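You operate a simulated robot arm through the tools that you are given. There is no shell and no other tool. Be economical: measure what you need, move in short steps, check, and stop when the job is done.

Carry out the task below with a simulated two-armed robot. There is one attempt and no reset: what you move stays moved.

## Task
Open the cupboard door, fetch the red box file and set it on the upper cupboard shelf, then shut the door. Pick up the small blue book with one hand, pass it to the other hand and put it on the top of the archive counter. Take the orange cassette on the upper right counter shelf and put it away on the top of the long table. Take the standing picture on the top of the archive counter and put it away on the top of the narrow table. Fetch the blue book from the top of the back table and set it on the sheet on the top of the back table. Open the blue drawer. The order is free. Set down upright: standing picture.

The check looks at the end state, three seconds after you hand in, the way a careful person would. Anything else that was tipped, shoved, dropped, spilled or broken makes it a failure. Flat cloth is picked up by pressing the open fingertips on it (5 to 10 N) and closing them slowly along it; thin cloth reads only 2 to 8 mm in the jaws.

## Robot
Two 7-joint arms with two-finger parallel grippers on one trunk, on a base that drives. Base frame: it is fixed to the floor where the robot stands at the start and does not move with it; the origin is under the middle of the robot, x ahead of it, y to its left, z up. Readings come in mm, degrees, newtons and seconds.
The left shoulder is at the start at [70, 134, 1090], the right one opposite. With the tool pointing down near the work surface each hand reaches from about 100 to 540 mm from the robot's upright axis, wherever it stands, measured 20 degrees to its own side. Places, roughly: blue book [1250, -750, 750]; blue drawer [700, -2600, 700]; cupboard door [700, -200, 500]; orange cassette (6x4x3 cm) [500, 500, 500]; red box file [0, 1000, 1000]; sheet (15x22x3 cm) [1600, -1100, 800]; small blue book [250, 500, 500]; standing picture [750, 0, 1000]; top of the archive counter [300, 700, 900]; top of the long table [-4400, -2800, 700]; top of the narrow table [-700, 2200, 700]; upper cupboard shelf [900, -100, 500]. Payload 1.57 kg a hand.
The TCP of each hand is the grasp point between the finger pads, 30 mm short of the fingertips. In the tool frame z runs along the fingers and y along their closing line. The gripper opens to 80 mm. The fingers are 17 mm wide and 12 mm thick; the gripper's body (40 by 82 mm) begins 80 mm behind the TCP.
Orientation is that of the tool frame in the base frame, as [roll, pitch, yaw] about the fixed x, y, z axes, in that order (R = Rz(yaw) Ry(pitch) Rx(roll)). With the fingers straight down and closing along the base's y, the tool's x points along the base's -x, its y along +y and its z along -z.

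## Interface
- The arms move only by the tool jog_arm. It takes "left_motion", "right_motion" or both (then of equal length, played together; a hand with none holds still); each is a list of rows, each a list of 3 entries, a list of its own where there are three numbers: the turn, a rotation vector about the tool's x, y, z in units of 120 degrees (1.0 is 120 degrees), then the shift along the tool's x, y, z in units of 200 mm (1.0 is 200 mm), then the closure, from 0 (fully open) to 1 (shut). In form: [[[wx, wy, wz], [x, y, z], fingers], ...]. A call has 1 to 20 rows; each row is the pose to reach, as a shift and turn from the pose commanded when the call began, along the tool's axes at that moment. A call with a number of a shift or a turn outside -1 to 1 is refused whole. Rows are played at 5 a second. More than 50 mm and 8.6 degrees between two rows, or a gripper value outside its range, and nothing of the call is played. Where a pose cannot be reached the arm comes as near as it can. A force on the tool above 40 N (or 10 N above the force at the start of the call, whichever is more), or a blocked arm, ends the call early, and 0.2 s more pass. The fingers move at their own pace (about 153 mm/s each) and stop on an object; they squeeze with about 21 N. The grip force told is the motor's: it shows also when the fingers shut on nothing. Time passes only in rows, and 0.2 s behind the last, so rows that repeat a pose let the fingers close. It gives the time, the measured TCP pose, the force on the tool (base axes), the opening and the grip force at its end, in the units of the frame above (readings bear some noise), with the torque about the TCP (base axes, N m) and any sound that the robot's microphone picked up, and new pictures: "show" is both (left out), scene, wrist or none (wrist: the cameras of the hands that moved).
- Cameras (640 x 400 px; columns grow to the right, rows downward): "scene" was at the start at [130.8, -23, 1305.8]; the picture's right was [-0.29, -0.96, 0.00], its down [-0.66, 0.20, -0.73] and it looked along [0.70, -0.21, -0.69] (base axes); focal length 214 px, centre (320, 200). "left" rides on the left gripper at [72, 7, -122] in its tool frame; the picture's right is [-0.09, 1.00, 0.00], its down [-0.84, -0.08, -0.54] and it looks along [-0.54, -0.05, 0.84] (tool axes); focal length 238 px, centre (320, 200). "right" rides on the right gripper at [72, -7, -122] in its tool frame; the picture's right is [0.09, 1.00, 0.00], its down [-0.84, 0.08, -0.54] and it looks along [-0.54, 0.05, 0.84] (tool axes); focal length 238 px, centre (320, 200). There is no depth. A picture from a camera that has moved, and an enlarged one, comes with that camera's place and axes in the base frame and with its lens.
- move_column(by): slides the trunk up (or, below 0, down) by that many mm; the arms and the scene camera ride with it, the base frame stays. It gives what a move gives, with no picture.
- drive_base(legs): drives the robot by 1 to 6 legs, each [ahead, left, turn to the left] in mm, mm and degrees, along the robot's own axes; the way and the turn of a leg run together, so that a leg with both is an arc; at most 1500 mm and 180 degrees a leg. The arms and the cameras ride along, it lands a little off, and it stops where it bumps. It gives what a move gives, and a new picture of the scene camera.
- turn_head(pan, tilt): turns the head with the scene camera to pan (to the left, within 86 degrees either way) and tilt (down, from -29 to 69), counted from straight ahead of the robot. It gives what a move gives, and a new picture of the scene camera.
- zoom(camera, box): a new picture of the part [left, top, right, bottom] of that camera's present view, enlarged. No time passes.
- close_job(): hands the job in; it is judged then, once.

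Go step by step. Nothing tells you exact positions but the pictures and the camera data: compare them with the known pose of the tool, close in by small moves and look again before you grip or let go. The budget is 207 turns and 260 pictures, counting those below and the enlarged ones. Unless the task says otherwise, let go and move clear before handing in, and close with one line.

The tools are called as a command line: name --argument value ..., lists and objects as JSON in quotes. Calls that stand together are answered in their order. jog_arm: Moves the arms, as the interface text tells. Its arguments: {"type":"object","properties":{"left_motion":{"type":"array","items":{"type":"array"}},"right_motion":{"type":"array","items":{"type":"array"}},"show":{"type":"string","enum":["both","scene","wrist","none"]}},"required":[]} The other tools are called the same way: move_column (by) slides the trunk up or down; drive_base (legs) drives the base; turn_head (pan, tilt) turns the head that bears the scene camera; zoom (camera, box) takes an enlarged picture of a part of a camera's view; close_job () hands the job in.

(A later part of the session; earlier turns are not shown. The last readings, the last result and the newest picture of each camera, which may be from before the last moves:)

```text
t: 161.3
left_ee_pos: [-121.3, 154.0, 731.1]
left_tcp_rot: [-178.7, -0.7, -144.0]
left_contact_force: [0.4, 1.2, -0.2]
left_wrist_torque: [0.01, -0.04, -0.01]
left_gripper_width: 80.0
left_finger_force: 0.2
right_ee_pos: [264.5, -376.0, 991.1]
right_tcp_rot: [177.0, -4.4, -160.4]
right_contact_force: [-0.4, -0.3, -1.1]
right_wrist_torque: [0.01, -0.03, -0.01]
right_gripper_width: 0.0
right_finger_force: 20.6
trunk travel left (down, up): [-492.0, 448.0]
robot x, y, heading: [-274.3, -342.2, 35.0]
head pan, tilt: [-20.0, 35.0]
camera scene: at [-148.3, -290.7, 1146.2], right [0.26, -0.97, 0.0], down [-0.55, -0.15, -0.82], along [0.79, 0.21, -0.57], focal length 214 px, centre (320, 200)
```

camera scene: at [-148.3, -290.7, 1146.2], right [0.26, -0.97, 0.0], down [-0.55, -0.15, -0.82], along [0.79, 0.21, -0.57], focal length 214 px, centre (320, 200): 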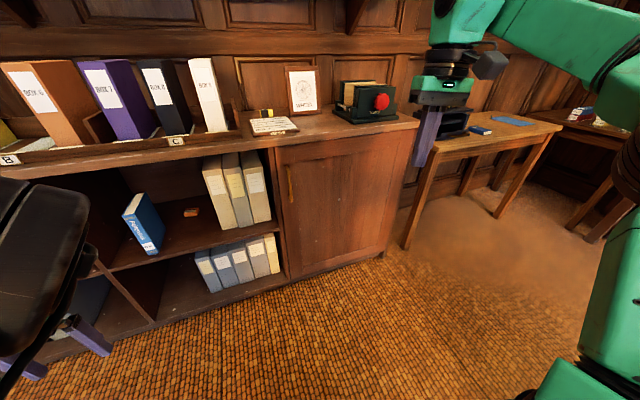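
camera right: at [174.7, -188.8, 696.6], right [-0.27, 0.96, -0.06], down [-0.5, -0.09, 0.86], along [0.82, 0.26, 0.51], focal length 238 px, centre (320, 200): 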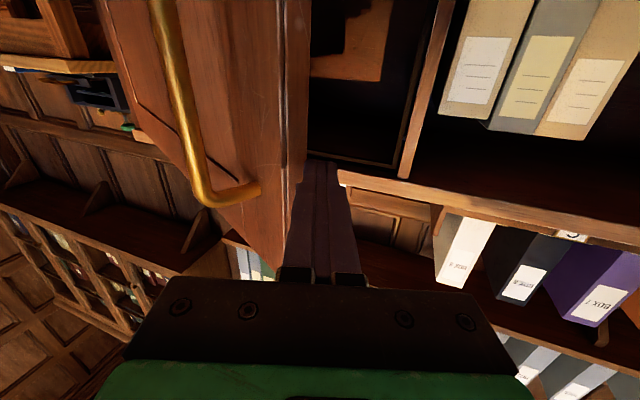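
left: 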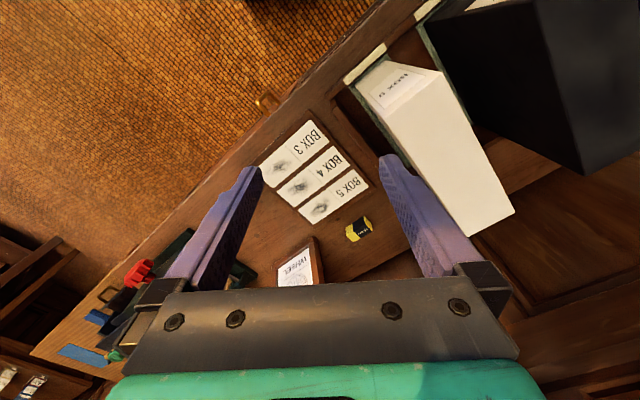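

Let me check that the door is flush.

zoom --camera "scene" --box '[250, 90, 430, 290]'

```text
2.00 times, centred on (340, 190) of scene
camera zoom: at [-148.3, -290.7, 1146.2], right [0.26, -0.97, 0.0], down [-0.55, -0.15, -0.82], along [0.79, 0.21, -0.57], focal length 429 px, centre (280, 220)
```

zoom: 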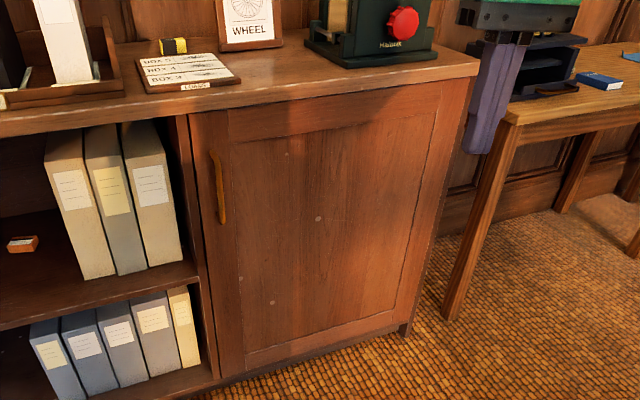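

The door is shut and the file is inside. Next is the small blue book on the shelf. I'll drive left and turn the right hand to point forward.

drive_base --legs '[[0, 590, 0]]'

jog_arm --right_motion '[[[-0.009, -0.068, -0.009], [0, 0.06, 0], 0.5], [[-0.018, -0.136, -0.018], [0, 0.12, 0], 0], [[-0.027, -0.204, -0.027], [0, 0.18, 0], 0], [[-0.036, -0.272, -0.036], [0, 0.25, 0], 0], [[-0.045, -0.34, -0.045], [0, 0.32, 0], 0], [[-0.054, -0.408, -0.054], [0.02, 0.4, 0], 0], [[-0.063, -0.476, -0.063], [0.04, 0.48, 0], 0], [[-0.072, -0.544, -0.072], [0.047, 0.56, 0], 0], [[-0.082, -0.612, -0.082], [0.047, 0.64, 0], 0], [[-0.092, -0.68, -0.092], [0.047, 0.7, 0], 0], [[-0.1007, -0.745, -0.1007], [0.047, 0.7, 0], 0]]' --show "none"

turn_head --pan -15 --tilt 40

```text
t: 164.7
left_ee_pos: [-451.6, 629.0, 730.3]
left_tcp_rot: [-178.7, -0.8, -144.3]
left_contact_force: [0.0, -0.5, 0.2]
left_wrist_torque: [0.0, 0.02, 0.01]
left_gripper_width: 80.0
left_finger_force: 0.1
right_ee_pos: [-68.4, 98.6, 992.3]
right_tcp_rot: [177.0, -4.4, -160.5]
right_contact_force: [0.0, 0.2, 1.0]
right_wrist_torque: [-0.03, -0.03, 0.01]
right_gripper_width: 0.0
right_finger_force: 21.0
trunk travel left (down, up): [-492.0, 448.0]
robot x, y, heading: [-608.0, 135.8, 34.4]
head pan, tilt: [-20.0, 35.0]
camera scene: at [-480.1, 185.8, 1146.2], right [0.25, -0.97, 0.0], down [-0.55, -0.15, -0.82], along [0.79, 0.21, -0.57], focal length 214 px, centre (320, 200)
```

scene: 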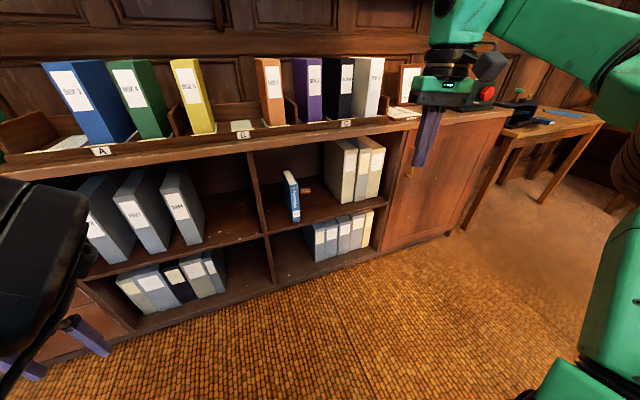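

```text
t: 167.1
left_ee_pos: [-451.5, 630.4, 730.5]
left_tcp_rot: [-178.5, -0.8, -144.2]
left_contact_force: [-0.2, 0.4, -0.1]
left_wrist_torque: [0.0, 0.0, -0.01]
left_gripper_width: 79.8
left_finger_force: 0.2
right_ee_pos: [-121.9, 226.5, 999.2]
right_tcp_rot: [129.4, 84.7, 164.2]
right_contact_force: [0.1, 0.6, 0.8]
right_wrist_torque: [-0.01, 0.0, -0.01]
right_gripper_width: 79.8
right_finger_force: 0.0
trunk travel left (down, up): [-492.0, 448.0]
robot x, y, heading: [-604.0, 136.3, 34.7]
head pan, tilt: [-20.0, 35.0]
```

```text
t: 167.7
left_ee_pos: [-452.1, 630.2, 730.7]
left_tcp_rot: [-178.6, -0.8, -144.2]
left_contact_force: [-0.1, -0.9, 0.3]
left_wrist_torque: [-0.03, -0.02, 0.01]
left_gripper_width: 79.8
left_finger_force: 0.1
right_ee_pos: [-121.1, 226.4, 999.6]
right_tcp_rot: [130.8, 84.7, 165.5]
right_contact_force: [-0.4, 0.6, 0.2]
right_wrist_torque: [0.0, 0.01, -0.01]
right_gripper_width: 80.1
right_finger_force: 0.0
trunk travel left (down, up): [-492.0, 448.0]
robot x, y, heading: [-608.9, 132.0, 35.0]
head pan, tilt: [-15.0, 40.0]
camera scene: at [-485.2, 191.9, 1138.7], right [0.34, -0.94, 0.0], down [-0.61, -0.22, -0.77], along [0.72, 0.26, -0.64], focal length 214 px, centre (320, 200)
```

scene: 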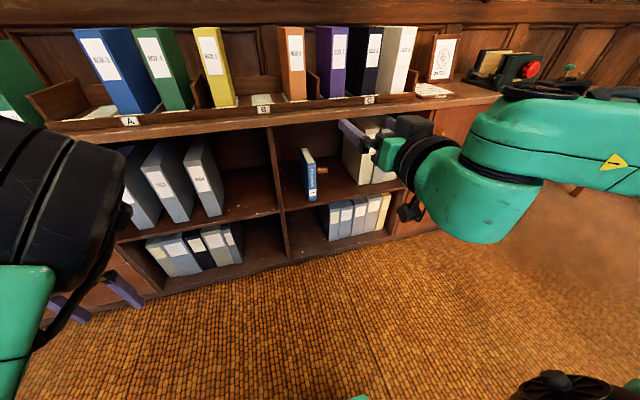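

zoom --camera "scene" --box '[260, 120, 420, 220]'

move_column --by -372

zoom --camera "right" --box '[0, 0, 640, 400]'

```text
4.00 times, centred on (340, 170) of scene
camera zoom: at [-485.2, 191.9, 1138.7], right [0.34, -0.94, 0.0], down [-0.61, -0.22, -0.77], along [0.72, 0.26, -0.64], focal length 858 px, centre (240, 320)
```

zoom: 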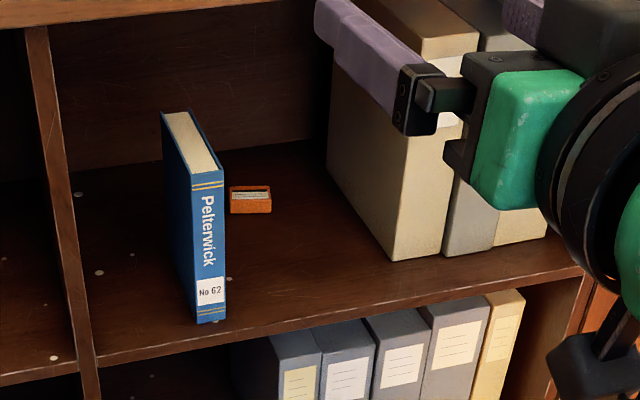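

```text
t: 171.3
left_ee_pos: [-451.2, 630.8, 357.8]
left_tcp_rot: [-178.5, -0.9, -144.1]
left_contact_force: [-0.2, -0.1, -0.6]
left_wrist_torque: [-0.03, 0.02, 0.03]
left_gripper_width: 80.1
left_finger_force: 0.1
right_ee_pos: [-122.3, 226.9, 628.7]
right_tcp_rot: [130.5, 84.7, 165.1]
right_contact_force: [-0.6, -0.1, -0.1]
right_wrist_torque: [0.0, 0.01, 0.0]
right_gripper_width: 79.7
right_finger_force: 0.1
trunk travel left (down, up): [-120.0, 820.0]
robot x, y, heading: [-609.7, 134.7, 34.6]
head pan, tilt: [-15.0, 40.0]
```

```text
1.00 times, centred on (320, 200) of right (not enlarged: the box is as wide or as high as the picture)
camera zoom: at [-224.4, 153.8, 563.7], right [-0.57, 0.82, -0.02], down [-0.41, -0.26, 0.87], along [0.71, 0.51, 0.49], focal length 238 px, centre (320, 200)
```

zoom: 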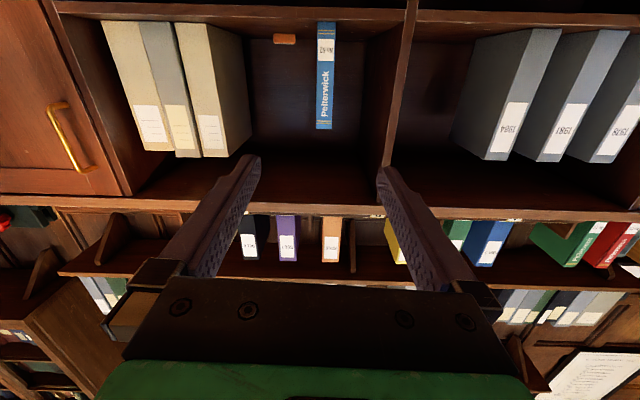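

The small blue book's spine is at n≈455, s≈−268, standing on the shelf at z≈504. I'll retract the left hand for clearance and approach with the right.

jog_arm --left_motion '[[[0, 0, 0], [0.12, 0, 0], 0], [[0, 0, 0], [0.24, 0, 0], 0], [[0, 0, 0], [0.36, 0, 0], 0], [[0, 0, 0], [0.48, 0, 0], 0], [[0, 0, 0], [0.6, 0, 0], 0]]' --right_motion '[[[0, 0, 0], [0, 0.02, 0.1], 0], [[0, 0, 0], [0, 0.04, 0.2], 0], [[0, 0, 0], [0.04, 0.06, 0.3], 0], [[0, 0, 0], [0.08, 0.06, 0.4], 0], [[0, 0, 0], [0.1, 0.06, 0.5], 0]]' --show "none"

drive_base --legs '[[290, 0, 0]]'

zoom --camera "right" --box '[0, 0, 640, 400]'

```text
t: 172.5
left_ee_pos: [-552.8, 561.6, 354.9]
left_tcp_rot: [-177.4, -0.8, -143.4]
left_contact_force: [0.0, 0.1, 0.4]
left_wrist_torque: [0.0, 0.02, 0.01]
left_gripper_width: 79.8
left_finger_force: 0.1
left hand out of reach, approached as far as the arm can: row 4, 5
right_ee_pos: [-48.8, 295.1, 601.3]
right_tcp_rot: [130.3, 84.6, 165.0]
right_contact_force: [0.3, 0.1, -0.1]
right_wrist_torque: [0.02, -0.01, -0.02]
right_gripper_width: 80.2
right_finger_force: 0.0
trunk travel left (down, up): [-120.0, 820.0]
robot x, y, heading: [-607.5, 133.3, 34.6]
head pan, tilt: [-15.0, 40.0]
```

```text
t: 174.5
left_ee_pos: [-312.7, 727.1, 356.7]
left_tcp_rot: [-177.3, -0.7, -143.5]
left_contact_force: [1.2, 0.6, 0.0]
left_wrist_torque: [0.0, 0.0, 0.03]
left_gripper_width: 80.1
left_finger_force: 0.0
right_ee_pos: [190.0, 462.7, 603.3]
right_tcp_rot: [130.5, 84.8, 165.4]
right_contact_force: [0.6, 0.7, 0.1]
right_wrist_torque: [0.0, -0.01, -0.03]
right_gripper_width: 79.9
right_finger_force: 0.1
trunk travel left (down, up): [-120.0, 820.0]
robot x, y, heading: [-368.5, 300.9, 34.7]
head pan, tilt: [-15.0, 40.0]
camera scene: at [-245.9, 358.5, 766.7], right [0.34, -0.94, 0.0], down [-0.6, -0.22, -0.77], along [0.72, 0.26, -0.64], focal length 214 px, centre (320, 200)
```

scene: 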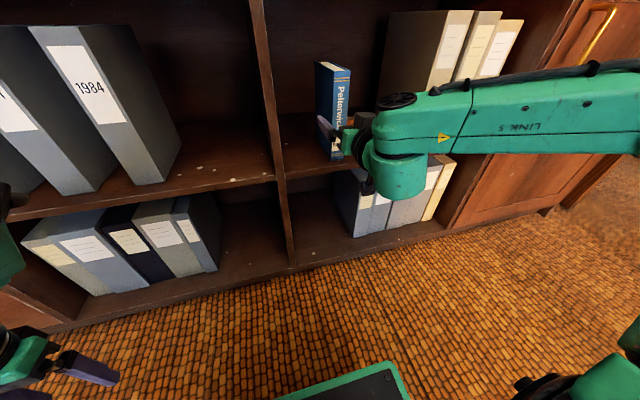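

```text
1.00 times, centred on (320, 200) of right (not enlarged: the box is as wide or as high as the picture)
camera zoom: at [87.4, 389.5, 538.3], right [-0.57, 0.82, -0.02], down [-0.41, -0.27, 0.87], along [0.71, 0.51, 0.49], focal length 238 px, centre (320, 200)
```

zoom: 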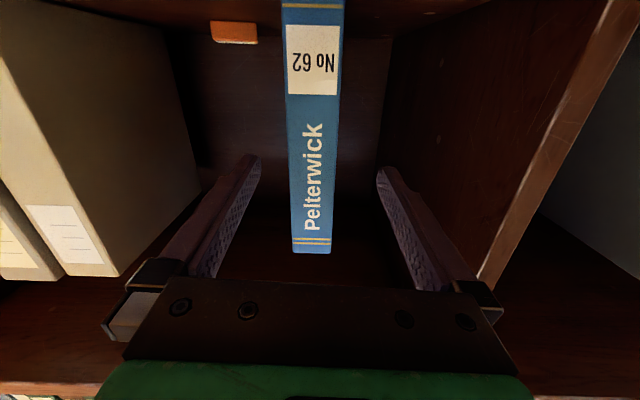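

Well aligned. I'll advance 80 mm and grip.

drive_base --legs '[[82, 0, 0]]'

zoom --camera "right" --box '[0, 0, 640, 400]'

```text
t: 175.6
left_ee_pos: [-246.8, 773.5, 355.7]
left_tcp_rot: [-177.1, -0.6, -143.4]
left_contact_force: [0.1, 0.2, -0.7]
left_wrist_torque: [-0.01, -0.04, 0.02]
left_gripper_width: 80.1
left_finger_force: 0.0
right_ee_pos: [256.0, 508.5, 603.1]
right_tcp_rot: [130.6, 84.7, 165.3]
right_contact_force: [-0.2, -0.9, -0.6]
right_wrist_torque: [-0.01, 0.0, 0.04]
right_gripper_width: 80.1
right_finger_force: 0.0
trunk travel left (down, up): [-120.0, 820.0]
robot x, y, heading: [-303.6, 348.0, 34.9]
head pan, tilt: [-15.0, 40.0]
camera scene: at [-180.1, 404.5, 766.7], right [0.34, -0.94, 0.0], down [-0.6, -0.22, -0.77], along [0.72, 0.26, -0.64], focal length 214 px, centre (320, 200)
```

scene: 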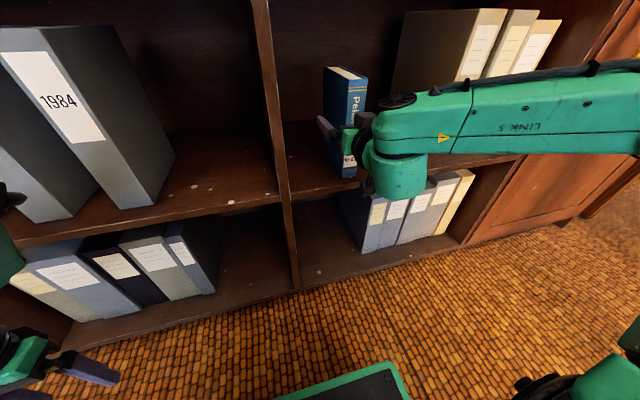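

```text
1.00 times, centred on (320, 200) of right (not enlarged: the box is as wide or as high as the picture)
camera zoom: at [153.1, 435.9, 538.3], right [-0.57, 0.82, -0.02], down [-0.41, -0.27, 0.87], along [0.71, 0.51, 0.49], focal length 238 px, centre (320, 200)
```

zoom: 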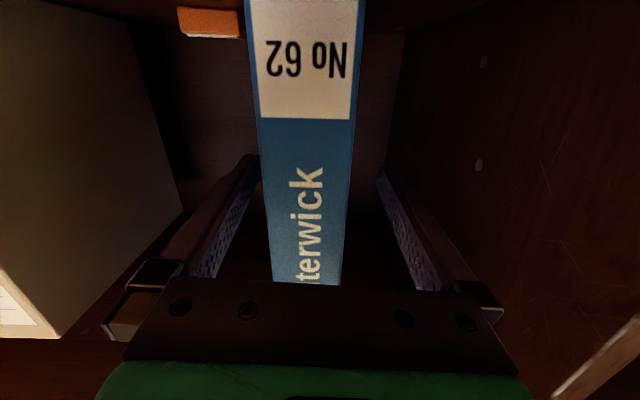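

jog_arm --right_motion '[[[0, 0, 0], [0, -0.01, 0], 0.2], [[0, 0, 0], [0, -0.01, 0], 0.4], [[0, 0, 0], [0, -0.01, 0], 0.6], [[0, 0, 0], [0, -0.01, 0], 1], [[0, 0, 0], [0, -0.01, 0], 1]]' --show "none"

move_column --by 40

zoom --camera "scene" --box '[260, 40, 460, 240]'

```text
t: 176.8
left_ee_pos: [-247.4, 773.1, 355.5]
left_tcp_rot: [-177.1, -0.6, -143.2]
left_contact_force: [0.2, 0.2, 0.2]
left_wrist_torque: [-0.02, -0.02, 0.03]
left_gripper_width: 80.1
left_finger_force: 0.1
right_ee_pos: [257.6, 507.1, 601.7]
right_tcp_rot: [130.4, 84.7, 165.1]
right_contact_force: [1.6, -2.8, 1.2]
right_wrist_torque: [-0.17, -0.09, -0.07]
right_gripper_width: 37.1
right_finger_force: 20.8
trunk travel left (down, up): [-120.0, 820.0]
robot x, y, heading: [-304.4, 349.3, 34.9]
head pan, tilt: [-15.0, 40.0]
```

```text
t: 177.6
left_ee_pos: [-248.3, 773.2, 394.6]
left_tcp_rot: [-177.0, -0.7, -143.1]
left_contact_force: [0.0, 1.4, -0.5]
left_wrist_torque: [-0.01, -0.02, 0.0]
left_gripper_width: 80.0
left_finger_force: 0.1
right_ee_pos: [256.8, 508.1, 640.6]
right_tcp_rot: [131.5, 84.6, 166.4]
right_contact_force: [0.7, -0.6, -7.2]
right_wrist_torque: [-0.16, 0.21, 0.02]
right_gripper_width: 35.9
right_finger_force: 21.0
trunk travel left (down, up): [-160.0, 780.0]
robot x, y, heading: [-307.0, 348.4, 34.9]
head pan, tilt: [-15.0, 40.0]
```

```text
2.00 times, centred on (360, 140) of scene
camera zoom: at [-179.2, 404.9, 806.5], right [0.34, -0.94, 0.0], down [-0.61, -0.22, -0.77], along [0.72, 0.26, -0.64], focal length 429 px, centre (240, 320)
```

zoom: 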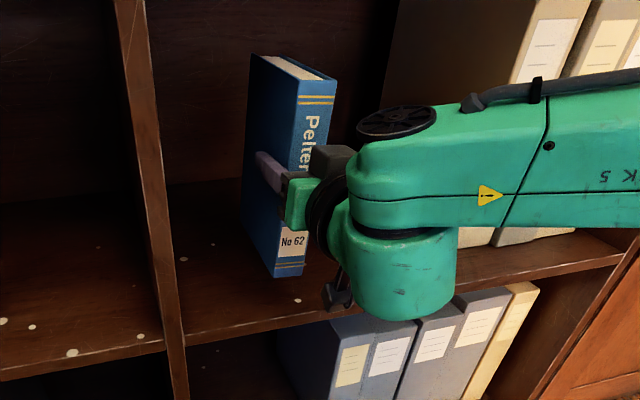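

The book is held (36 mm). I'll back out, raise the trunk, and bring the book in front of me for the handover.

drive_base --legs '[[-350, 0, 0]]'

move_column --by 360

jog_arm --right_motion '[[[0, 0, 0], [0, 0.08, -0.07], 1], [[0, 0, 0], [0, 0.16, -0.14], 1], [[0, 0, 0], [0, 0.24, -0.21], 1], [[0, 0, 0], [0, 0.32, -0.28], 1], [[0, 0, 0], [0, 0.4, -0.35], 1], [[0, 0, 0], [0, 0.48, -0.42], 1], [[0, 0, 0], [0, 0.55, -0.46], 1], [[0, 0, 0], [0, 0.6, -0.5], 1]]' --left_motion '[[[0, 0, 0], [-0.1, 0, -0.12], 0], [[0, 0, 0], [-0.2, 0, -0.24], 0], [[0, 0, 0], [-0.3, 0, -0.36], 0], [[0, 0, 0], [-0.4, 0, -0.5], 0], [[0, 0, 0], [-0.5, 0, -0.64], 0], [[0, 0, 0], [-0.6, 0, -0.78], 0], [[0, 0, 0], [-0.7, 0, -0.9], 0], [[0, 0, 0], [-0.75, 0, -1], 0]]' --show "none"

turn_head --pan 5 --tilt 30

```text
t: 179.9
left_ee_pos: [-530.0, 575.5, 395.2]
left_tcp_rot: [-177.0, -0.7, -143.3]
left_contact_force: [-0.8, 0.1, 0.7]
left_wrist_torque: [-0.04, 0.01, 0.02]
left_gripper_width: 80.2
left_finger_force: 0.0
right_ee_pos: [-26.3, 309.9, 643.0]
right_tcp_rot: [131.0, 84.6, 165.7]
right_contact_force: [-0.7, 0.8, -6.8]
right_wrist_torque: [-0.15, 0.18, 0.02]
right_gripper_width: 35.8
right_finger_force: 21.0
trunk travel left (down, up): [-160.0, 780.0]
robot x, y, heading: [-585.8, 150.9, 34.8]
head pan, tilt: [-15.0, 40.0]
camera scene: at [-462.6, 207.1, 806.5], right [0.34, -0.94, 0.0], down [-0.61, -0.22, -0.77], along [0.72, 0.26, -0.64], focal length 214 px, centre (320, 200)
```

scene: 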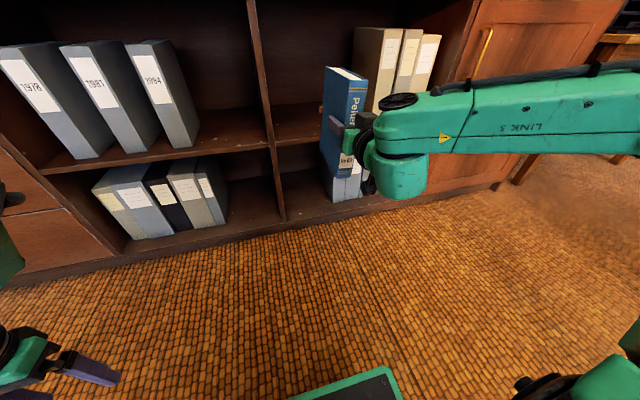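

```text
t: 183.4
left_ee_pos: [-528.9, 576.0, 753.8]
left_tcp_rot: [-177.0, -0.7, -143.4]
left_contact_force: [0.3, -0.1, 0.6]
left_wrist_torque: [-0.01, 0.02, 0.01]
left_gripper_width: 79.8
left_finger_force: 0.0
right_ee_pos: [-25.2, 309.0, 1000.9]
right_tcp_rot: [131.4, 84.6, 166.2]
right_contact_force: [0.2, -0.5, -7.1]
right_wrist_torque: [-0.16, 0.18, -0.01]
right_gripper_width: 35.9
right_finger_force: 21.2
trunk travel left (down, up): [-520.0, 420.0]
robot x, y, heading: [-584.1, 146.5, 34.9]
head pan, tilt: [-15.0, 40.0]
```

```text
t: 185.2
left_ee_pos: [-411.7, 676.6, 951.2]
left_tcp_rot: [-177.1, -0.7, -143.4]
left_contact_force: [0.2, -0.3, 0.6]
left_wrist_torque: [-0.02, 0.03, 0.03]
left_gripper_width: 80.3
left_finger_force: 0.1
right_ee_pos: [-175.5, 350.3, 1016.5]
right_tcp_rot: [130.8, 84.7, 165.7]
right_contact_force: [0.4, 0.4, -7.0]
right_wrist_torque: [-0.15, 0.21, 0.02]
right_gripper_width: 36.0
right_finger_force: 20.7
trunk travel left (down, up): [-520.0, 420.0]
robot x, y, heading: [-581.7, 150.2, 35.1]
head pan, tilt: [-15.0, 40.0]
```

```text
t: 186.0
left_ee_pos: [-412.5, 676.8, 951.2]
left_tcp_rot: [-177.0, -0.7, -143.4]
left_contact_force: [-0.4, -0.4, -1.0]
left_wrist_torque: [-0.01, -0.01, 0.01]
left_gripper_width: 79.9
left_finger_force: 0.1
right_ee_pos: [-175.6, 350.2, 1015.5]
right_tcp_rot: [131.3, 84.6, 166.1]
right_contact_force: [0.2, -0.4, -6.9]
right_wrist_torque: [-0.15, 0.2, -0.03]
right_gripper_width: 35.9
right_finger_force: 20.6
trunk travel left (down, up): [-520.0, 420.0]
robot x, y, heading: [-586.5, 150.7, 34.7]
head pan, tilt: [5.0, 30.0]
camera scene: at [-472.7, 236.4, 1181.8], right [0.64, -0.77, 0.0], down [-0.39, -0.32, -0.87], along [0.66, 0.55, -0.5], focal length 214 px, centre (320, 200)
```

scene: 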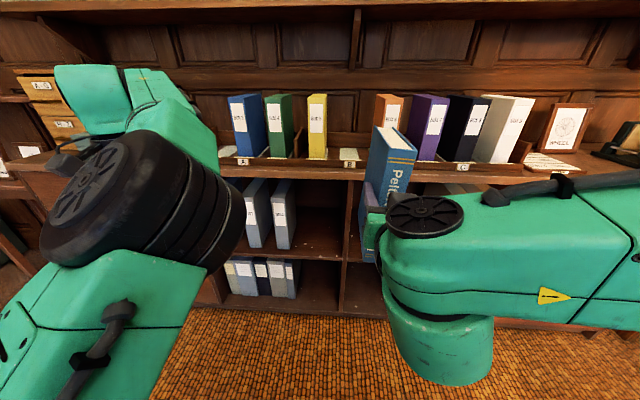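

Now I'll bring the left hand, pointing down, above the book.

jog_arm --left_motion '[[[0, 0, 0], [0, -0.1, -0.15], 0], [[0, 0, 0], [0, -0.2, -0.3], 0], [[0, 0, 0], [-0.05, -0.3, -0.45], 0], [[0, 0, 0], [-0.1, -0.45, -0.6], 0], [[0, 0, 0], [-0.13, -0.6, -0.75], 0], [[0, 0, 0], [-0.13, -0.75, -0.9], 0], [[0, 0, 0], [-0.13, -0.9, -1], 0], [[0, 0, 0], [-0.13, -1, -1], 0]]' --show "none"

jog_arm --left_motion '[[[0, 0, 0], [0, 0, -0.1], 0], [[0, 0, 0], [0, -0.1, -0.2], 0], [[0, 0, 0], [0, -0.25, -0.25], 0], [[0, 0, 0], [0, -0.4, -0.25], 0], [[0, 0, 0], [0, -0.55, -0.25], 0], [[0, 0, 0], [0, -0.7, -0.25], 0], [[0, 0, 0], [0, -0.85, -0.25], 0], [[0, 0, 0], [0, -1, -0.25], 0]]'

```text
t: 187.8
left_ee_pos: [-321.7, 551.7, 1070.7]
left_tcp_rot: [-176.7, -0.4, -143.2]
left_contact_force: [-0.7, -0.1, -0.3]
left_wrist_torque: [-0.01, 0.0, -0.02]
left_gripper_width: 80.1
left_finger_force: 0.1
left hand out of reach, approached as far as the arm can: row 4, 5, 6, 7, 8
right_ee_pos: [-175.1, 352.0, 1015.6]
right_tcp_rot: [131.5, 84.6, 166.3]
right_contact_force: [-0.7, 0.6, -7.2]
right_wrist_torque: [-0.18, 0.19, 0.0]
right_gripper_width: 35.6
right_finger_force: 21.3
trunk travel left (down, up): [-520.0, 420.0]
robot x, y, heading: [-587.4, 148.5, 34.9]
head pan, tilt: [5.0, 30.0]
```

```text
t: 189.6
left_ee_pos: [-212.3, 508.3, 1036.6]
left_tcp_rot: [-175.5, 1.9, -141.5]
left_contact_force: [-0.2, -0.3, 0.6]
left_wrist_torque: [0.07, 0.05, 0.01]
left_gripper_width: 80.2
left_finger_force: 0.1
left hand out of reach, approached as far as the arm can: row 1, 2, 3, 4, 5, 6, 7, 8
right_ee_pos: [-172.4, 350.2, 1015.0]
right_tcp_rot: [131.7, 84.5, 166.5]
right_contact_force: [0.6, 0.5, -7.9]
right_wrist_torque: [-0.15, 0.22, 0.01]
right_gripper_width: 35.8
right_finger_force: 21.2
trunk travel left (down, up): [-520.0, 420.0]
robot x, y, heading: [-586.1, 150.1, 34.9]
head pan, tilt: [5.0, 30.0]
camera scene: at [-469.1, 236.0, 1181.5], right [0.64, -0.77, 0.0], down [-0.39, -0.32, -0.86], along [0.66, 0.55, -0.5], focal length 214 px, centre (320, 200)
camera left: at [-281.7, 471.9, 1154.9], right [-0.54, 0.84, -0.08], down [0.66, 0.48, 0.57], along [0.52, 0.26, -0.82], focal length 238 px, centre (320, 200)
```

scene: 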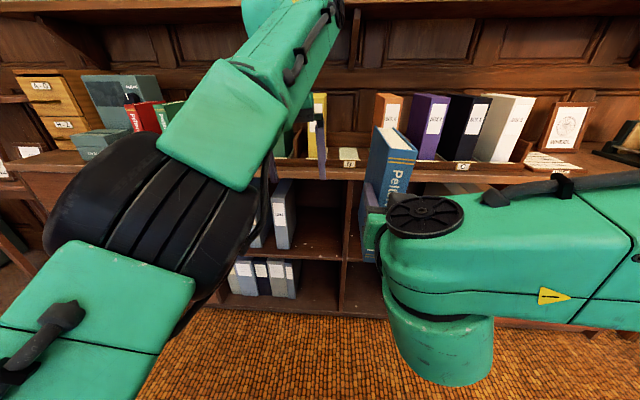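
left: 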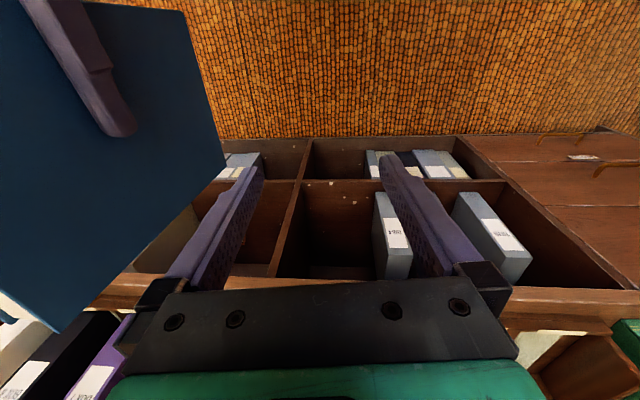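

The left wrist is too high relative to its shoulder. I'll lower the book with the right hand by 200 mm instead.

jog_arm --right_motion '[[[0, 0, 0], [0.12, 0, 0], 1], [[0, 0, 0], [0.25, 0, 0], 1], [[0, 0, 0], [0.38, 0, 0], 1], [[0, 0, 0], [0.5, 0, 0], 1], [[0, 0, 0], [0.62, 0, 0], 1], [[0, 0, 0], [0.75, 0, 0], 1], [[0, 0, 0], [0.88, 0, 0], 1], [[0, 0, 0], [1, 0, 0], 1]]' --left_motion '[[[0, 0, 0], [0, 0, 0], 0], [[0, 0, 0], [0, 0, 0], 0], [[0, 0, 0], [0, 0, 0], 0], [[0, 0, 0], [0, 0, 0], 0], [[0, 0, 0], [0, 0, 0], 0], [[0, 0, 0], [0, 0, 0], 0], [[0, 0, 0], [0, 0, 0], 0], [[0, 0, 0], [0, 0, 0], 0]]' --show "wrist"

```text
t: 191.4
left_ee_pos: [-214.0, 507.1, 1036.2]
left_tcp_rot: [-175.5, 1.8, -141.6]
left_contact_force: [0.5, 0.4, 0.3]
left_wrist_torque: [-0.02, 0.03, -0.03]
left_gripper_width: 79.7
left_finger_force: 0.2
right_ee_pos: [-185.0, 349.5, 871.4]
right_tcp_rot: [132.5, 84.5, 167.3]
right_contact_force: [-0.2, 0.3, -5.6]
right_wrist_torque: [-0.16, 0.19, 0.02]
right_gripper_width: 36.0
right_finger_force: 20.8
right hand out of reach, approached as far as the arm can: row 6, 7, 8
trunk travel left (down, up): [-520.0, 420.0]
robot x, y, heading: [-588.4, 151.5, 34.7]
head pan, tilt: [5.0, 30.0]
camera right: at [-287.7, 276.9, 807.3], right [-0.57, 0.82, -0.02], down [-0.41, -0.26, 0.87], along [0.71, 0.51, 0.49], focal length 238 px, centre (320, 200)
camera left: at [-284.4, 472.6, 1154.2], right [-0.54, 0.84, -0.08], down [0.66, 0.48, 0.57], along [0.52, 0.26, -0.82], focal length 238 px, centre (320, 200)
```

right: 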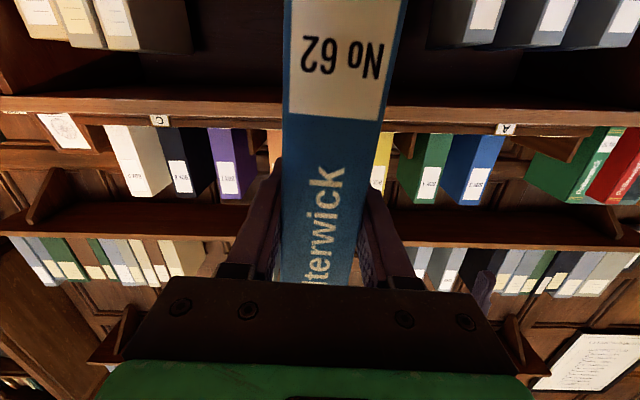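
left: 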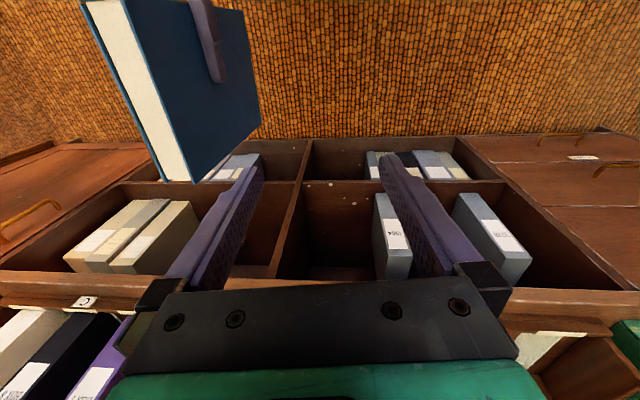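

The book top is now at about z=963, below the left fingertips. I'll move the left hand over the book and straighten its tilt.

jog_arm --left_motion '[[[-0.01, 0.004, 0.008], [0.05, 0, 0.05], 0], [[-0.02, 0.008, 0.016], [0.1, -0.12, 0.08], 0], [[-0.03, 0.012, 0.024], [0.16, -0.25, 0.08], 0], [[-0.0375, 0.015, 0.031], [0.22, -0.38, 0.08], 0], [[-0.0375, 0.015, 0.031], [0.277, -0.5, 0.08], 0], [[-0.0375, 0.015, 0.031], [0.277, -0.62, 0.08], 0], [[-0.0375, 0.015, 0.031], [0.277, -0.72, 0.08], 0], [[-0.0375, 0.015, 0.031], [0.277, -0.72, 0.08], 0]]'

```text
t: 193.2
left_ee_pos: [-175.7, 488.4, 969.5]
left_tcp_rot: [179.2, 0.4, -146.0]
left_contact_force: [-0.2, -0.1, 0.6]
left_wrist_torque: [0.0, 0.04, 0.01]
left_gripper_width: 80.0
left_finger_force: 0.2
left hand out of reach, approached as far as the arm can: row 1, 2, 3, 4, 5, 6, 7, 8
right_ee_pos: [-185.9, 349.8, 871.4]
right_tcp_rot: [132.2, 84.5, 167.0]
right_contact_force: [-0.1, -0.8, -7.0]
right_wrist_torque: [-0.11, 0.2, 0.01]
right_gripper_width: 35.8
right_finger_force: 20.7
trunk travel left (down, up): [-520.0, 420.0]
robot x, y, heading: [-586.5, 149.6, 34.8]
head pan, tilt: [5.0, 30.0]
camera scene: at [-472.3, 236.2, 1181.8], right [0.64, -0.77, 0.0], down [-0.39, -0.32, -0.87], along [0.66, 0.55, -0.5], focal length 214 px, centre (320, 200)
camera left: at [-238.5, 451.5, 1092.3], right [-0.48, 0.88, 0.01], down [0.74, 0.4, 0.55], along [0.47, 0.27, -0.84], focal length 238 px, centre (320, 200)
```

scene: 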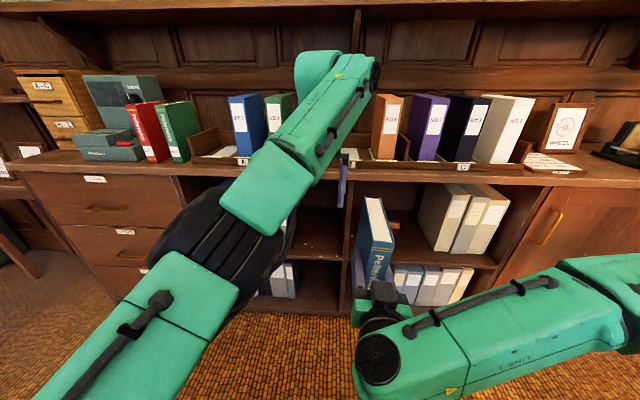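
left: 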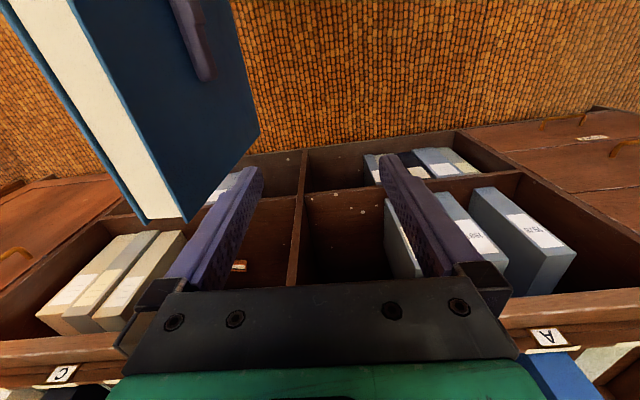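

The left hand can't cross that far. I'll move it back left and up, and bring the book further left with the right hand.

jog_arm --left_motion '[[[0, 0, 0], [0, 0.1, -0.1], 0], [[0, 0, 0], [0.03, 0.25, -0.2], 0], [[0, 0, 0], [0.06, 0.4, -0.3], 0], [[0, 0, 0], [0.1, 0.55, -0.4], 0], [[0, 0, 0], [0.15, 0.7, -0.5], 0], [[0, 0, 0], [0.2, 0.8, -0.6], 0], [[0, 0, 0], [0.2, 0.8, -0.6], 0], [[0, 0, 0], [0.2, 0.8, -0.6], 0]]' --right_motion '[[[0, 0, 0], [0, 0, 0], 1], [[0, 0, 0], [-0.05, 0.05, 0.03], 1], [[0, 0, 0], [-0.1, 0.15, 0.06], 1], [[0, 0, 0], [-0.1, 0.25, 0.1], 1], [[0, 0, 0], [-0.1, 0.35, 0.13], 1], [[0, 0, 0], [-0.1, 0.45, 0.16], 1], [[0, 0, 0], [-0.1, 0.55, 0.2], 1], [[0, 0, 0], [-0.1, 0.65, 0.2], 1]]'

```text
t: 195.0
left_ee_pos: [-314.2, 593.7, 1064.2]
left_tcp_rot: [179.2, 0.4, -146.3]
left_contact_force: [-0.1, -0.2, 0.1]
left_wrist_torque: [0.0, -0.02, -0.01]
left_gripper_width: 80.1
left_finger_force: 0.0
left hand out of reach, approached as far as the arm can: row 1, 2, 3, 4, 5, 6, 7, 8
right_ee_pos: [-167.2, 394.4, 925.9]
right_tcp_rot: [131.8, 84.6, 166.5]
right_contact_force: [0.2, 0.2, -7.3]
right_wrist_torque: [-0.18, 0.2, -0.03]
right_gripper_width: 35.8
right_finger_force: 20.6
right hand out of reach, approached as far as the arm can: row 2, 3, 4, 5, 6, 7, 8
trunk travel left (down, up): [-520.0, 420.0]
robot x, y, heading: [-587.7, 151.6, 35.0]
head pan, tilt: [5.0, 30.0]
camera scene: at [-473.2, 236.7, 1181.9], right [0.64, -0.77, 0.0], down [-0.38, -0.32, -0.87], along [0.66, 0.55, -0.5], focal length 214 px, centre (320, 200)
camera right: at [-270.5, 321.3, 862.3], right [-0.57, 0.82, -0.02], down [-0.41, -0.27, 0.87], along [0.71, 0.51, 0.49], focal length 238 px, centre (320, 200)
camera left: at [-377.1, 557.3, 1186.3], right [-0.48, 0.88, 0.01], down [0.74, 0.39, 0.55], along [0.48, 0.27, -0.84], focal length 238 px, centre (320, 200)
```

scene: 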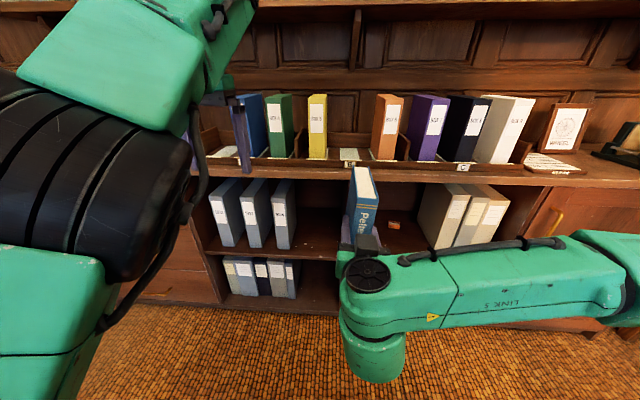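
right: 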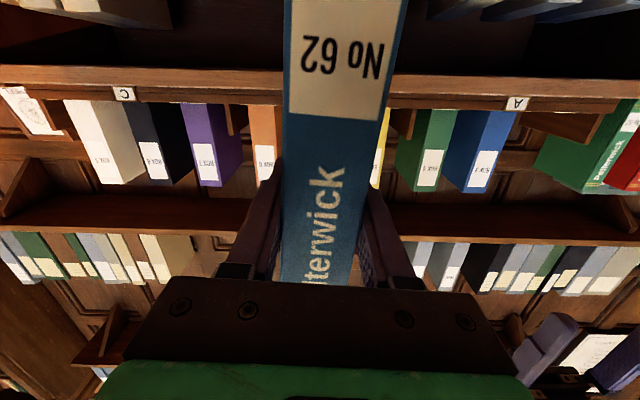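
left: 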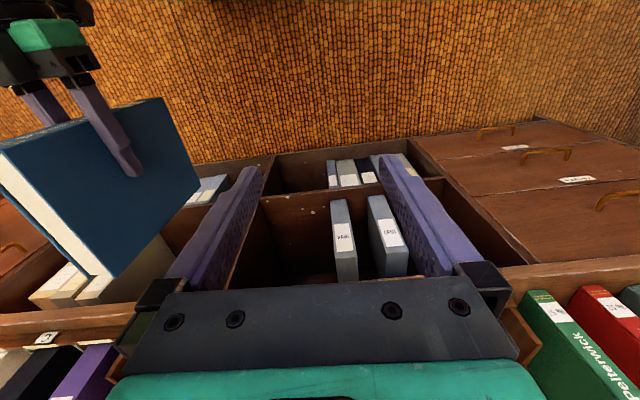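

Facing hands would be more natural: right hand pointing left with the book, left hand pointing right. I'll turn both hands accordingly.

jog_arm --right_motion '[[[-0.05, 0, 0], [0, -0.05, -0.03], 1], [[-0.1, 0, 0], [0, -0.1, -0.06], 1], [[-0.15, 0, 0], [0, -0.15, -0.1], 1], [[-0.2, 0, 0], [0, -0.2, -0.14], 1], [[-0.25, 0, 0], [0, -0.25, -0.18], 1], [[-0.3, 0, 0], [0, -0.3, -0.22], 1], [[-0.35, 0, 0], [0, -0.34, -0.25], 1], [[-0.4, 0, 0], [0, -0.34, -0.27], 1], [[-0.45, 0, 0], [0, -0.34, -0.27], 1], [[-0.5, 0, 0], [0, -0.34, -0.27], 1], [[-0.55, 0, 0], [0, -0.34, -0.27], 1], [[-0.6, 0, 0], [0, -0.34, -0.27], 1], [[-0.65, 0, 0], [0, -0.34, -0.27], 1], [[-0.7, 0, 0], [0, -0.34, -0.27], 1], [[-0.75, 0, 0], [0, -0.34, -0.27], 1]]' --left_motion '[[[0.038, -0.038, 0.038], [0, 0.05, 0.03], 0], [[0.077, -0.077, 0.077], [0, 0.1, 0.06], 0], [[0.115, -0.115, 0.115], [0, 0.1, 0.09], 0], [[0.154, -0.154, 0.154], [0, 0.1, 0.12], 0], [[0.192, -0.192, 0.192], [0, 0.1, 0.15], 0], [[0.231, -0.231, 0.231], [0.03, 0.1, 0.18], 0], [[0.269, -0.269, 0.269], [0.06, 0.1, 0.21], 0], [[0.308, -0.308, 0.308], [0.09, 0.1, 0.24], 0], [[0.346, -0.346, 0.346], [0.12, 0.1, 0.27], 0], [[0.385, -0.385, 0.385], [0.15, 0.1, 0.3], 0], [[0.423, -0.423, 0.423], [0.18, 0.1, 0.33], 0], [[0.462, -0.462, 0.462], [0.2, 0.1, 0.36], 0], [[0.5, -0.5, 0.5], [0.22, 0.1, 0.4], 0], [[0.539, -0.539, 0.539], [0.235, 0.1, 0.43], 0], [[0.577, -0.577, 0.577], [0.235, 0.1, 0.465], 0]]'

```text
t: 198.2
left_ee_pos: [-407.1, 541.5, 964.4]
left_tcp_rot: [174.8, 86.8, 123.7]
left_contact_force: [-0.7, -0.8, 0.1]
left_wrist_torque: [-0.03, -0.01, 0.04]
left_gripper_width: 79.9
left_finger_force: 0.1
left hand out of reach, approached as far as the arm can: row 14, 15
right_ee_pos: [-176.1, 312.4, 925.8]
right_tcp_rot: [40.5, 84.7, 165.3]
right_contact_force: [-1.0, 0.8, -6.5]
right_wrist_torque: [-0.26, -0.17, -0.01]
right_gripper_width: 36.0
right_finger_force: 20.8
right hand out of reach, approached as far as the arm can: row 3, 4, 5, 6, 7, 8, 9
trunk travel left (down, up): [-520.0, 420.0]
robot x, y, heading: [-586.5, 148.2, 34.6]
head pan, tilt: [5.0, 30.0]
camera scene: at [-475.3, 236.6, 1182.1], right [0.64, -0.77, 0.0], down [-0.38, -0.32, -0.87], along [0.67, 0.55, -0.5], focal length 214 px, centre (320, 200)
camera right: at [-107.3, 217.9, 844.7], right [-0.82, -0.57, -0.03], down [0.32, -0.51, 0.8], along [-0.47, 0.65, 0.6], focal length 238 px, centre (320, 200)
camera left: at [-480.8, 642.4, 900.3], right [0.78, 0.62, 0.1], down [-0.37, 0.33, 0.87], along [0.51, -0.71, 0.49], focal length 238 px, centre (320, 200)
```

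scene: 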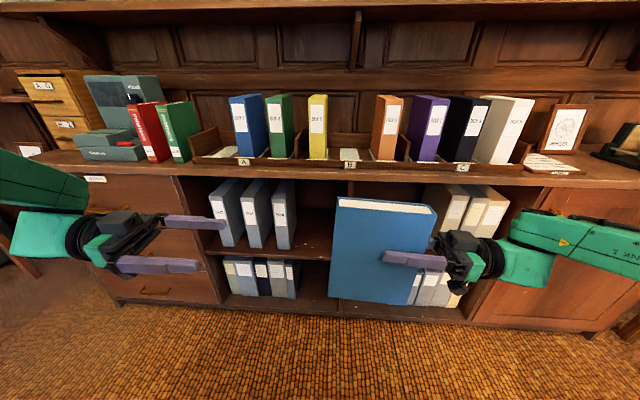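
right: 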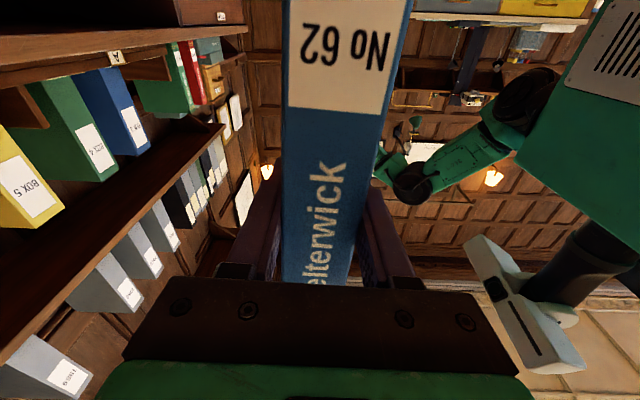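
left: 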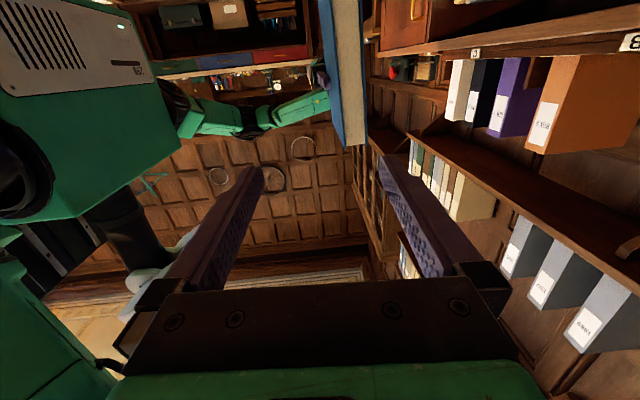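

Both hands face each other. I'll align the left hand with the book's fore edge and look.

jog_arm --left_motion '[[[0.01, 0, 0], [-0.02, 0.08, 0.1], 0], [[0.02, 0, 0], [-0.04, 0.16, 0.22], 0], [[0.036, 0, 0], [-0.06, 0.24, 0.35], 0], [[0.036, 0, 0], [-0.06, 0.24, 0.5], 0], [[0.036, 0, 0], [-0.06, 0.24, 0.62], 0], [[0.036, 0, 0], [-0.06, 0.24, 0.75], 0]]'

```text
t: 199.6
left_ee_pos: [-221.3, 475.7, 961.4]
left_tcp_rot: [-179.4, 85.4, 126.8]
left_contact_force: [0.1, -0.4, -0.2]
left_wrist_torque: [0.01, 0.02, 0.01]
left_gripper_width: 80.0
left_finger_force: 0.0
left hand out of reach, approached as far as the arm can: row 1, 2, 3, 4, 5, 6
right_ee_pos: [-173.4, 311.3, 923.3]
right_tcp_rot: [41.3, 84.5, 166.1]
right_contact_force: [0.5, 0.7, -7.2]
right_wrist_torque: [-0.19, -0.17, 0.03]
right_gripper_width: 35.7
right_finger_force: 20.4
trunk travel left (down, up): [-520.0, 420.0]
robot x, y, heading: [-588.9, 151.0, 34.6]
head pan, tilt: [5.0, 30.0]
camera scene: at [-471.0, 235.9, 1181.7], right [0.64, -0.77, 0.0], down [-0.39, -0.32, -0.86], along [0.66, 0.55, -0.5], focal length 214 px, centre (320, 200)
camera left: at [-291.5, 582.3, 901.0], right [0.81, 0.58, 0.09], down [-0.34, 0.34, 0.88], along [0.48, -0.74, 0.47], focal length 238 px, centre (320, 200)
```

scene: 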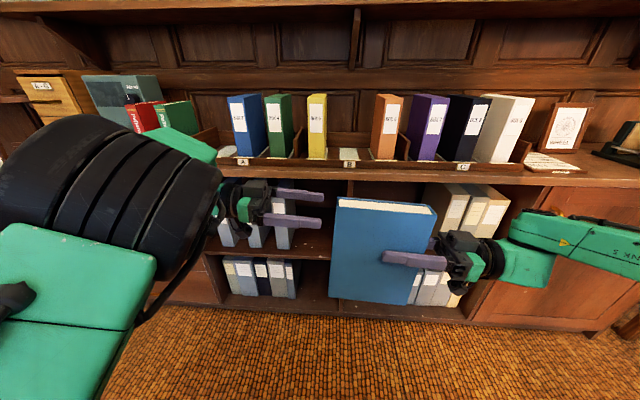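
left: 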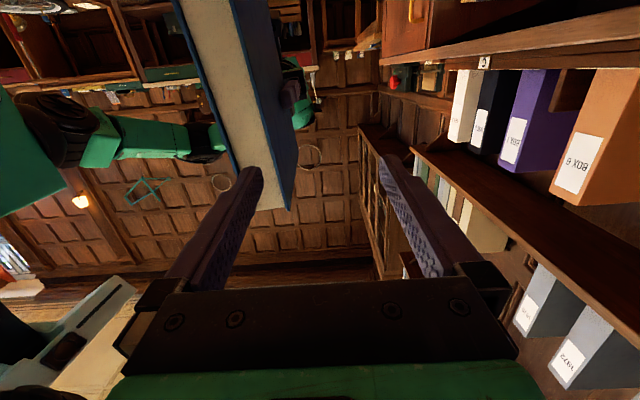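

The left hand ended about 55 mm too far forward, so I'll move the right hand with the book forward to match.

jog_arm --right_motion '[[[0, 0, 0], [0, -0.07, 0], 1], [[0, 0, 0], [0.02, -0.14, 0], 1], [[0, 0, 0], [0.04, -0.21, 0], 1], [[0, 0, 0], [0.04, -0.28, 0], 1]]' --show "none"

zoom --camera "left" --box '[0, 0, 640, 400]'

```text
t: 200.6
left_ee_pos: [-223.8, 478.0, 962.3]
left_tcp_rot: [-179.5, 85.4, 126.6]
left_contact_force: [0.0, -0.8, 0.2]
left_wrist_torque: [0.03, 0.03, -0.03]
left_gripper_width: 79.8
left_finger_force: 0.1
right_ee_pos: [-129.4, 345.0, 912.3]
right_tcp_rot: [41.6, 84.7, 166.6]
right_contact_force: [-0.4, -0.3, -5.8]
right_wrist_torque: [-0.23, -0.18, 0.03]
right_gripper_width: 35.7
right_finger_force: 21.7
trunk travel left (down, up): [-520.0, 420.0]
robot x, y, heading: [-587.1, 149.4, 34.8]
head pan, tilt: [5.0, 30.0]
```

```text
1.00 times, centred on (320, 200) of left (not enlarged: the box is as wide or as high as the picture)
camera zoom: at [-293.1, 583.4, 901.0], right [0.81, 0.58, 0.09], down [-0.34, 0.34, 0.88], along [0.48, -0.74, 0.47], focal length 238 px, centre (320, 200)
```

zoom: 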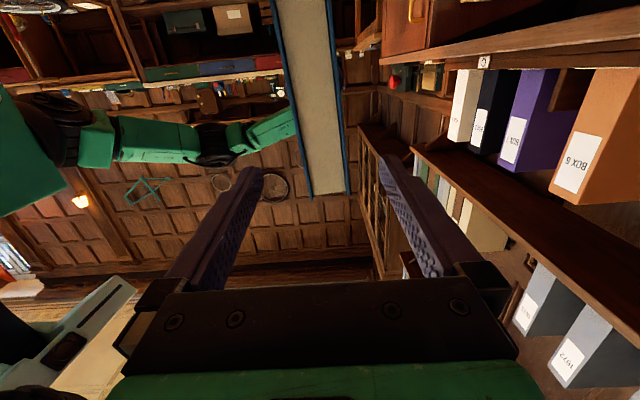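

Centred now. I'll close the gap from both sides.

jog_arm --right_motion '[[[0, 0, 0], [0, 0, 0.07], 1], [[0, 0, 0], [0, 0, 0.14], 1], [[0, 0, 0], [0, 0, 0.2], 1], [[0, 0, 0], [0, 0, 0.25], 1]]' --left_motion '[[[0, 0, 0], [0, 0, 0.06], 0], [[0, 0, 0], [0, 0, 0.12], 0], [[0, 0, 0], [0, 0, 0.18], 0], [[0, 0, 0], [0, 0, 0.22], 0]]'

```text
t: 201.6
left_ee_pos: [-199.3, 447.4, 964.8]
left_tcp_rot: [-174.9, 87.7, 130.7]
left_contact_force: [0.0, 0.9, 0.1]
left_wrist_torque: [0.0, 0.02, 0.02]
left_gripper_width: 79.9
left_finger_force: 0.0
left hand out of reach, approached as far as the arm can: row 1
right_ee_pos: [-157.5, 384.7, 916.2]
right_tcp_rot: [41.5, 84.6, 166.3]
right_contact_force: [-0.1, 0.0, -6.8]
right_wrist_torque: [-0.25, -0.18, -0.04]
right_gripper_width: 35.7
right_finger_force: 21.3
trunk travel left (down, up): [-520.0, 420.0]
robot x, y, heading: [-586.9, 146.7, 34.9]
head pan, tilt: [5.0, 30.0]
camera scene: at [-473.2, 237.1, 1181.9], right [0.64, -0.77, 0.0], down [-0.38, -0.32, -0.87], along [0.66, 0.55, -0.5], focal length 214 px, centre (320, 200)
camera right: at [-89.0, 290.5, 836.5], right [-0.82, -0.57, -0.03], down [0.32, -0.51, 0.8], along [-0.47, 0.65, 0.6], focal length 238 px, centre (320, 200)
camera left: at [-267.1, 553.0, 899.0], right [0.81, 0.58, 0.09], down [-0.35, 0.37, 0.86], along [0.46, -0.73, 0.5], focal length 238 px, centre (320, 200)
```

scene: 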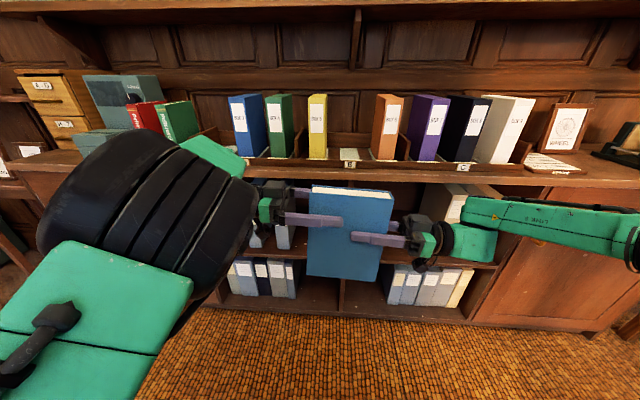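
right: 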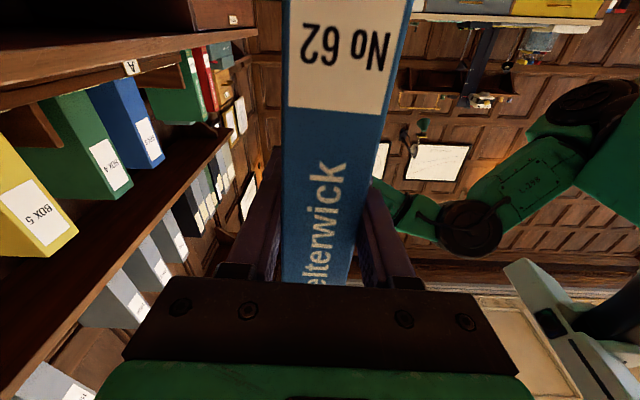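
left: 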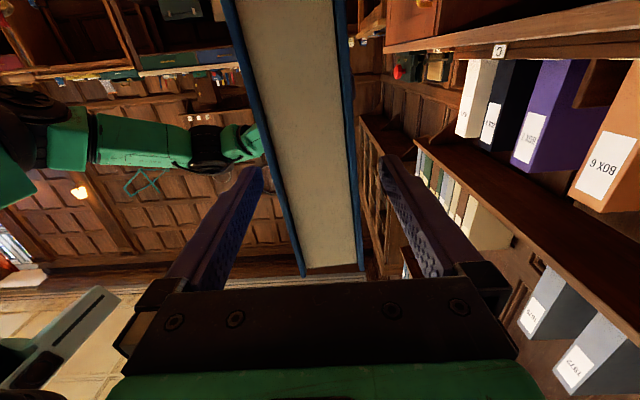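

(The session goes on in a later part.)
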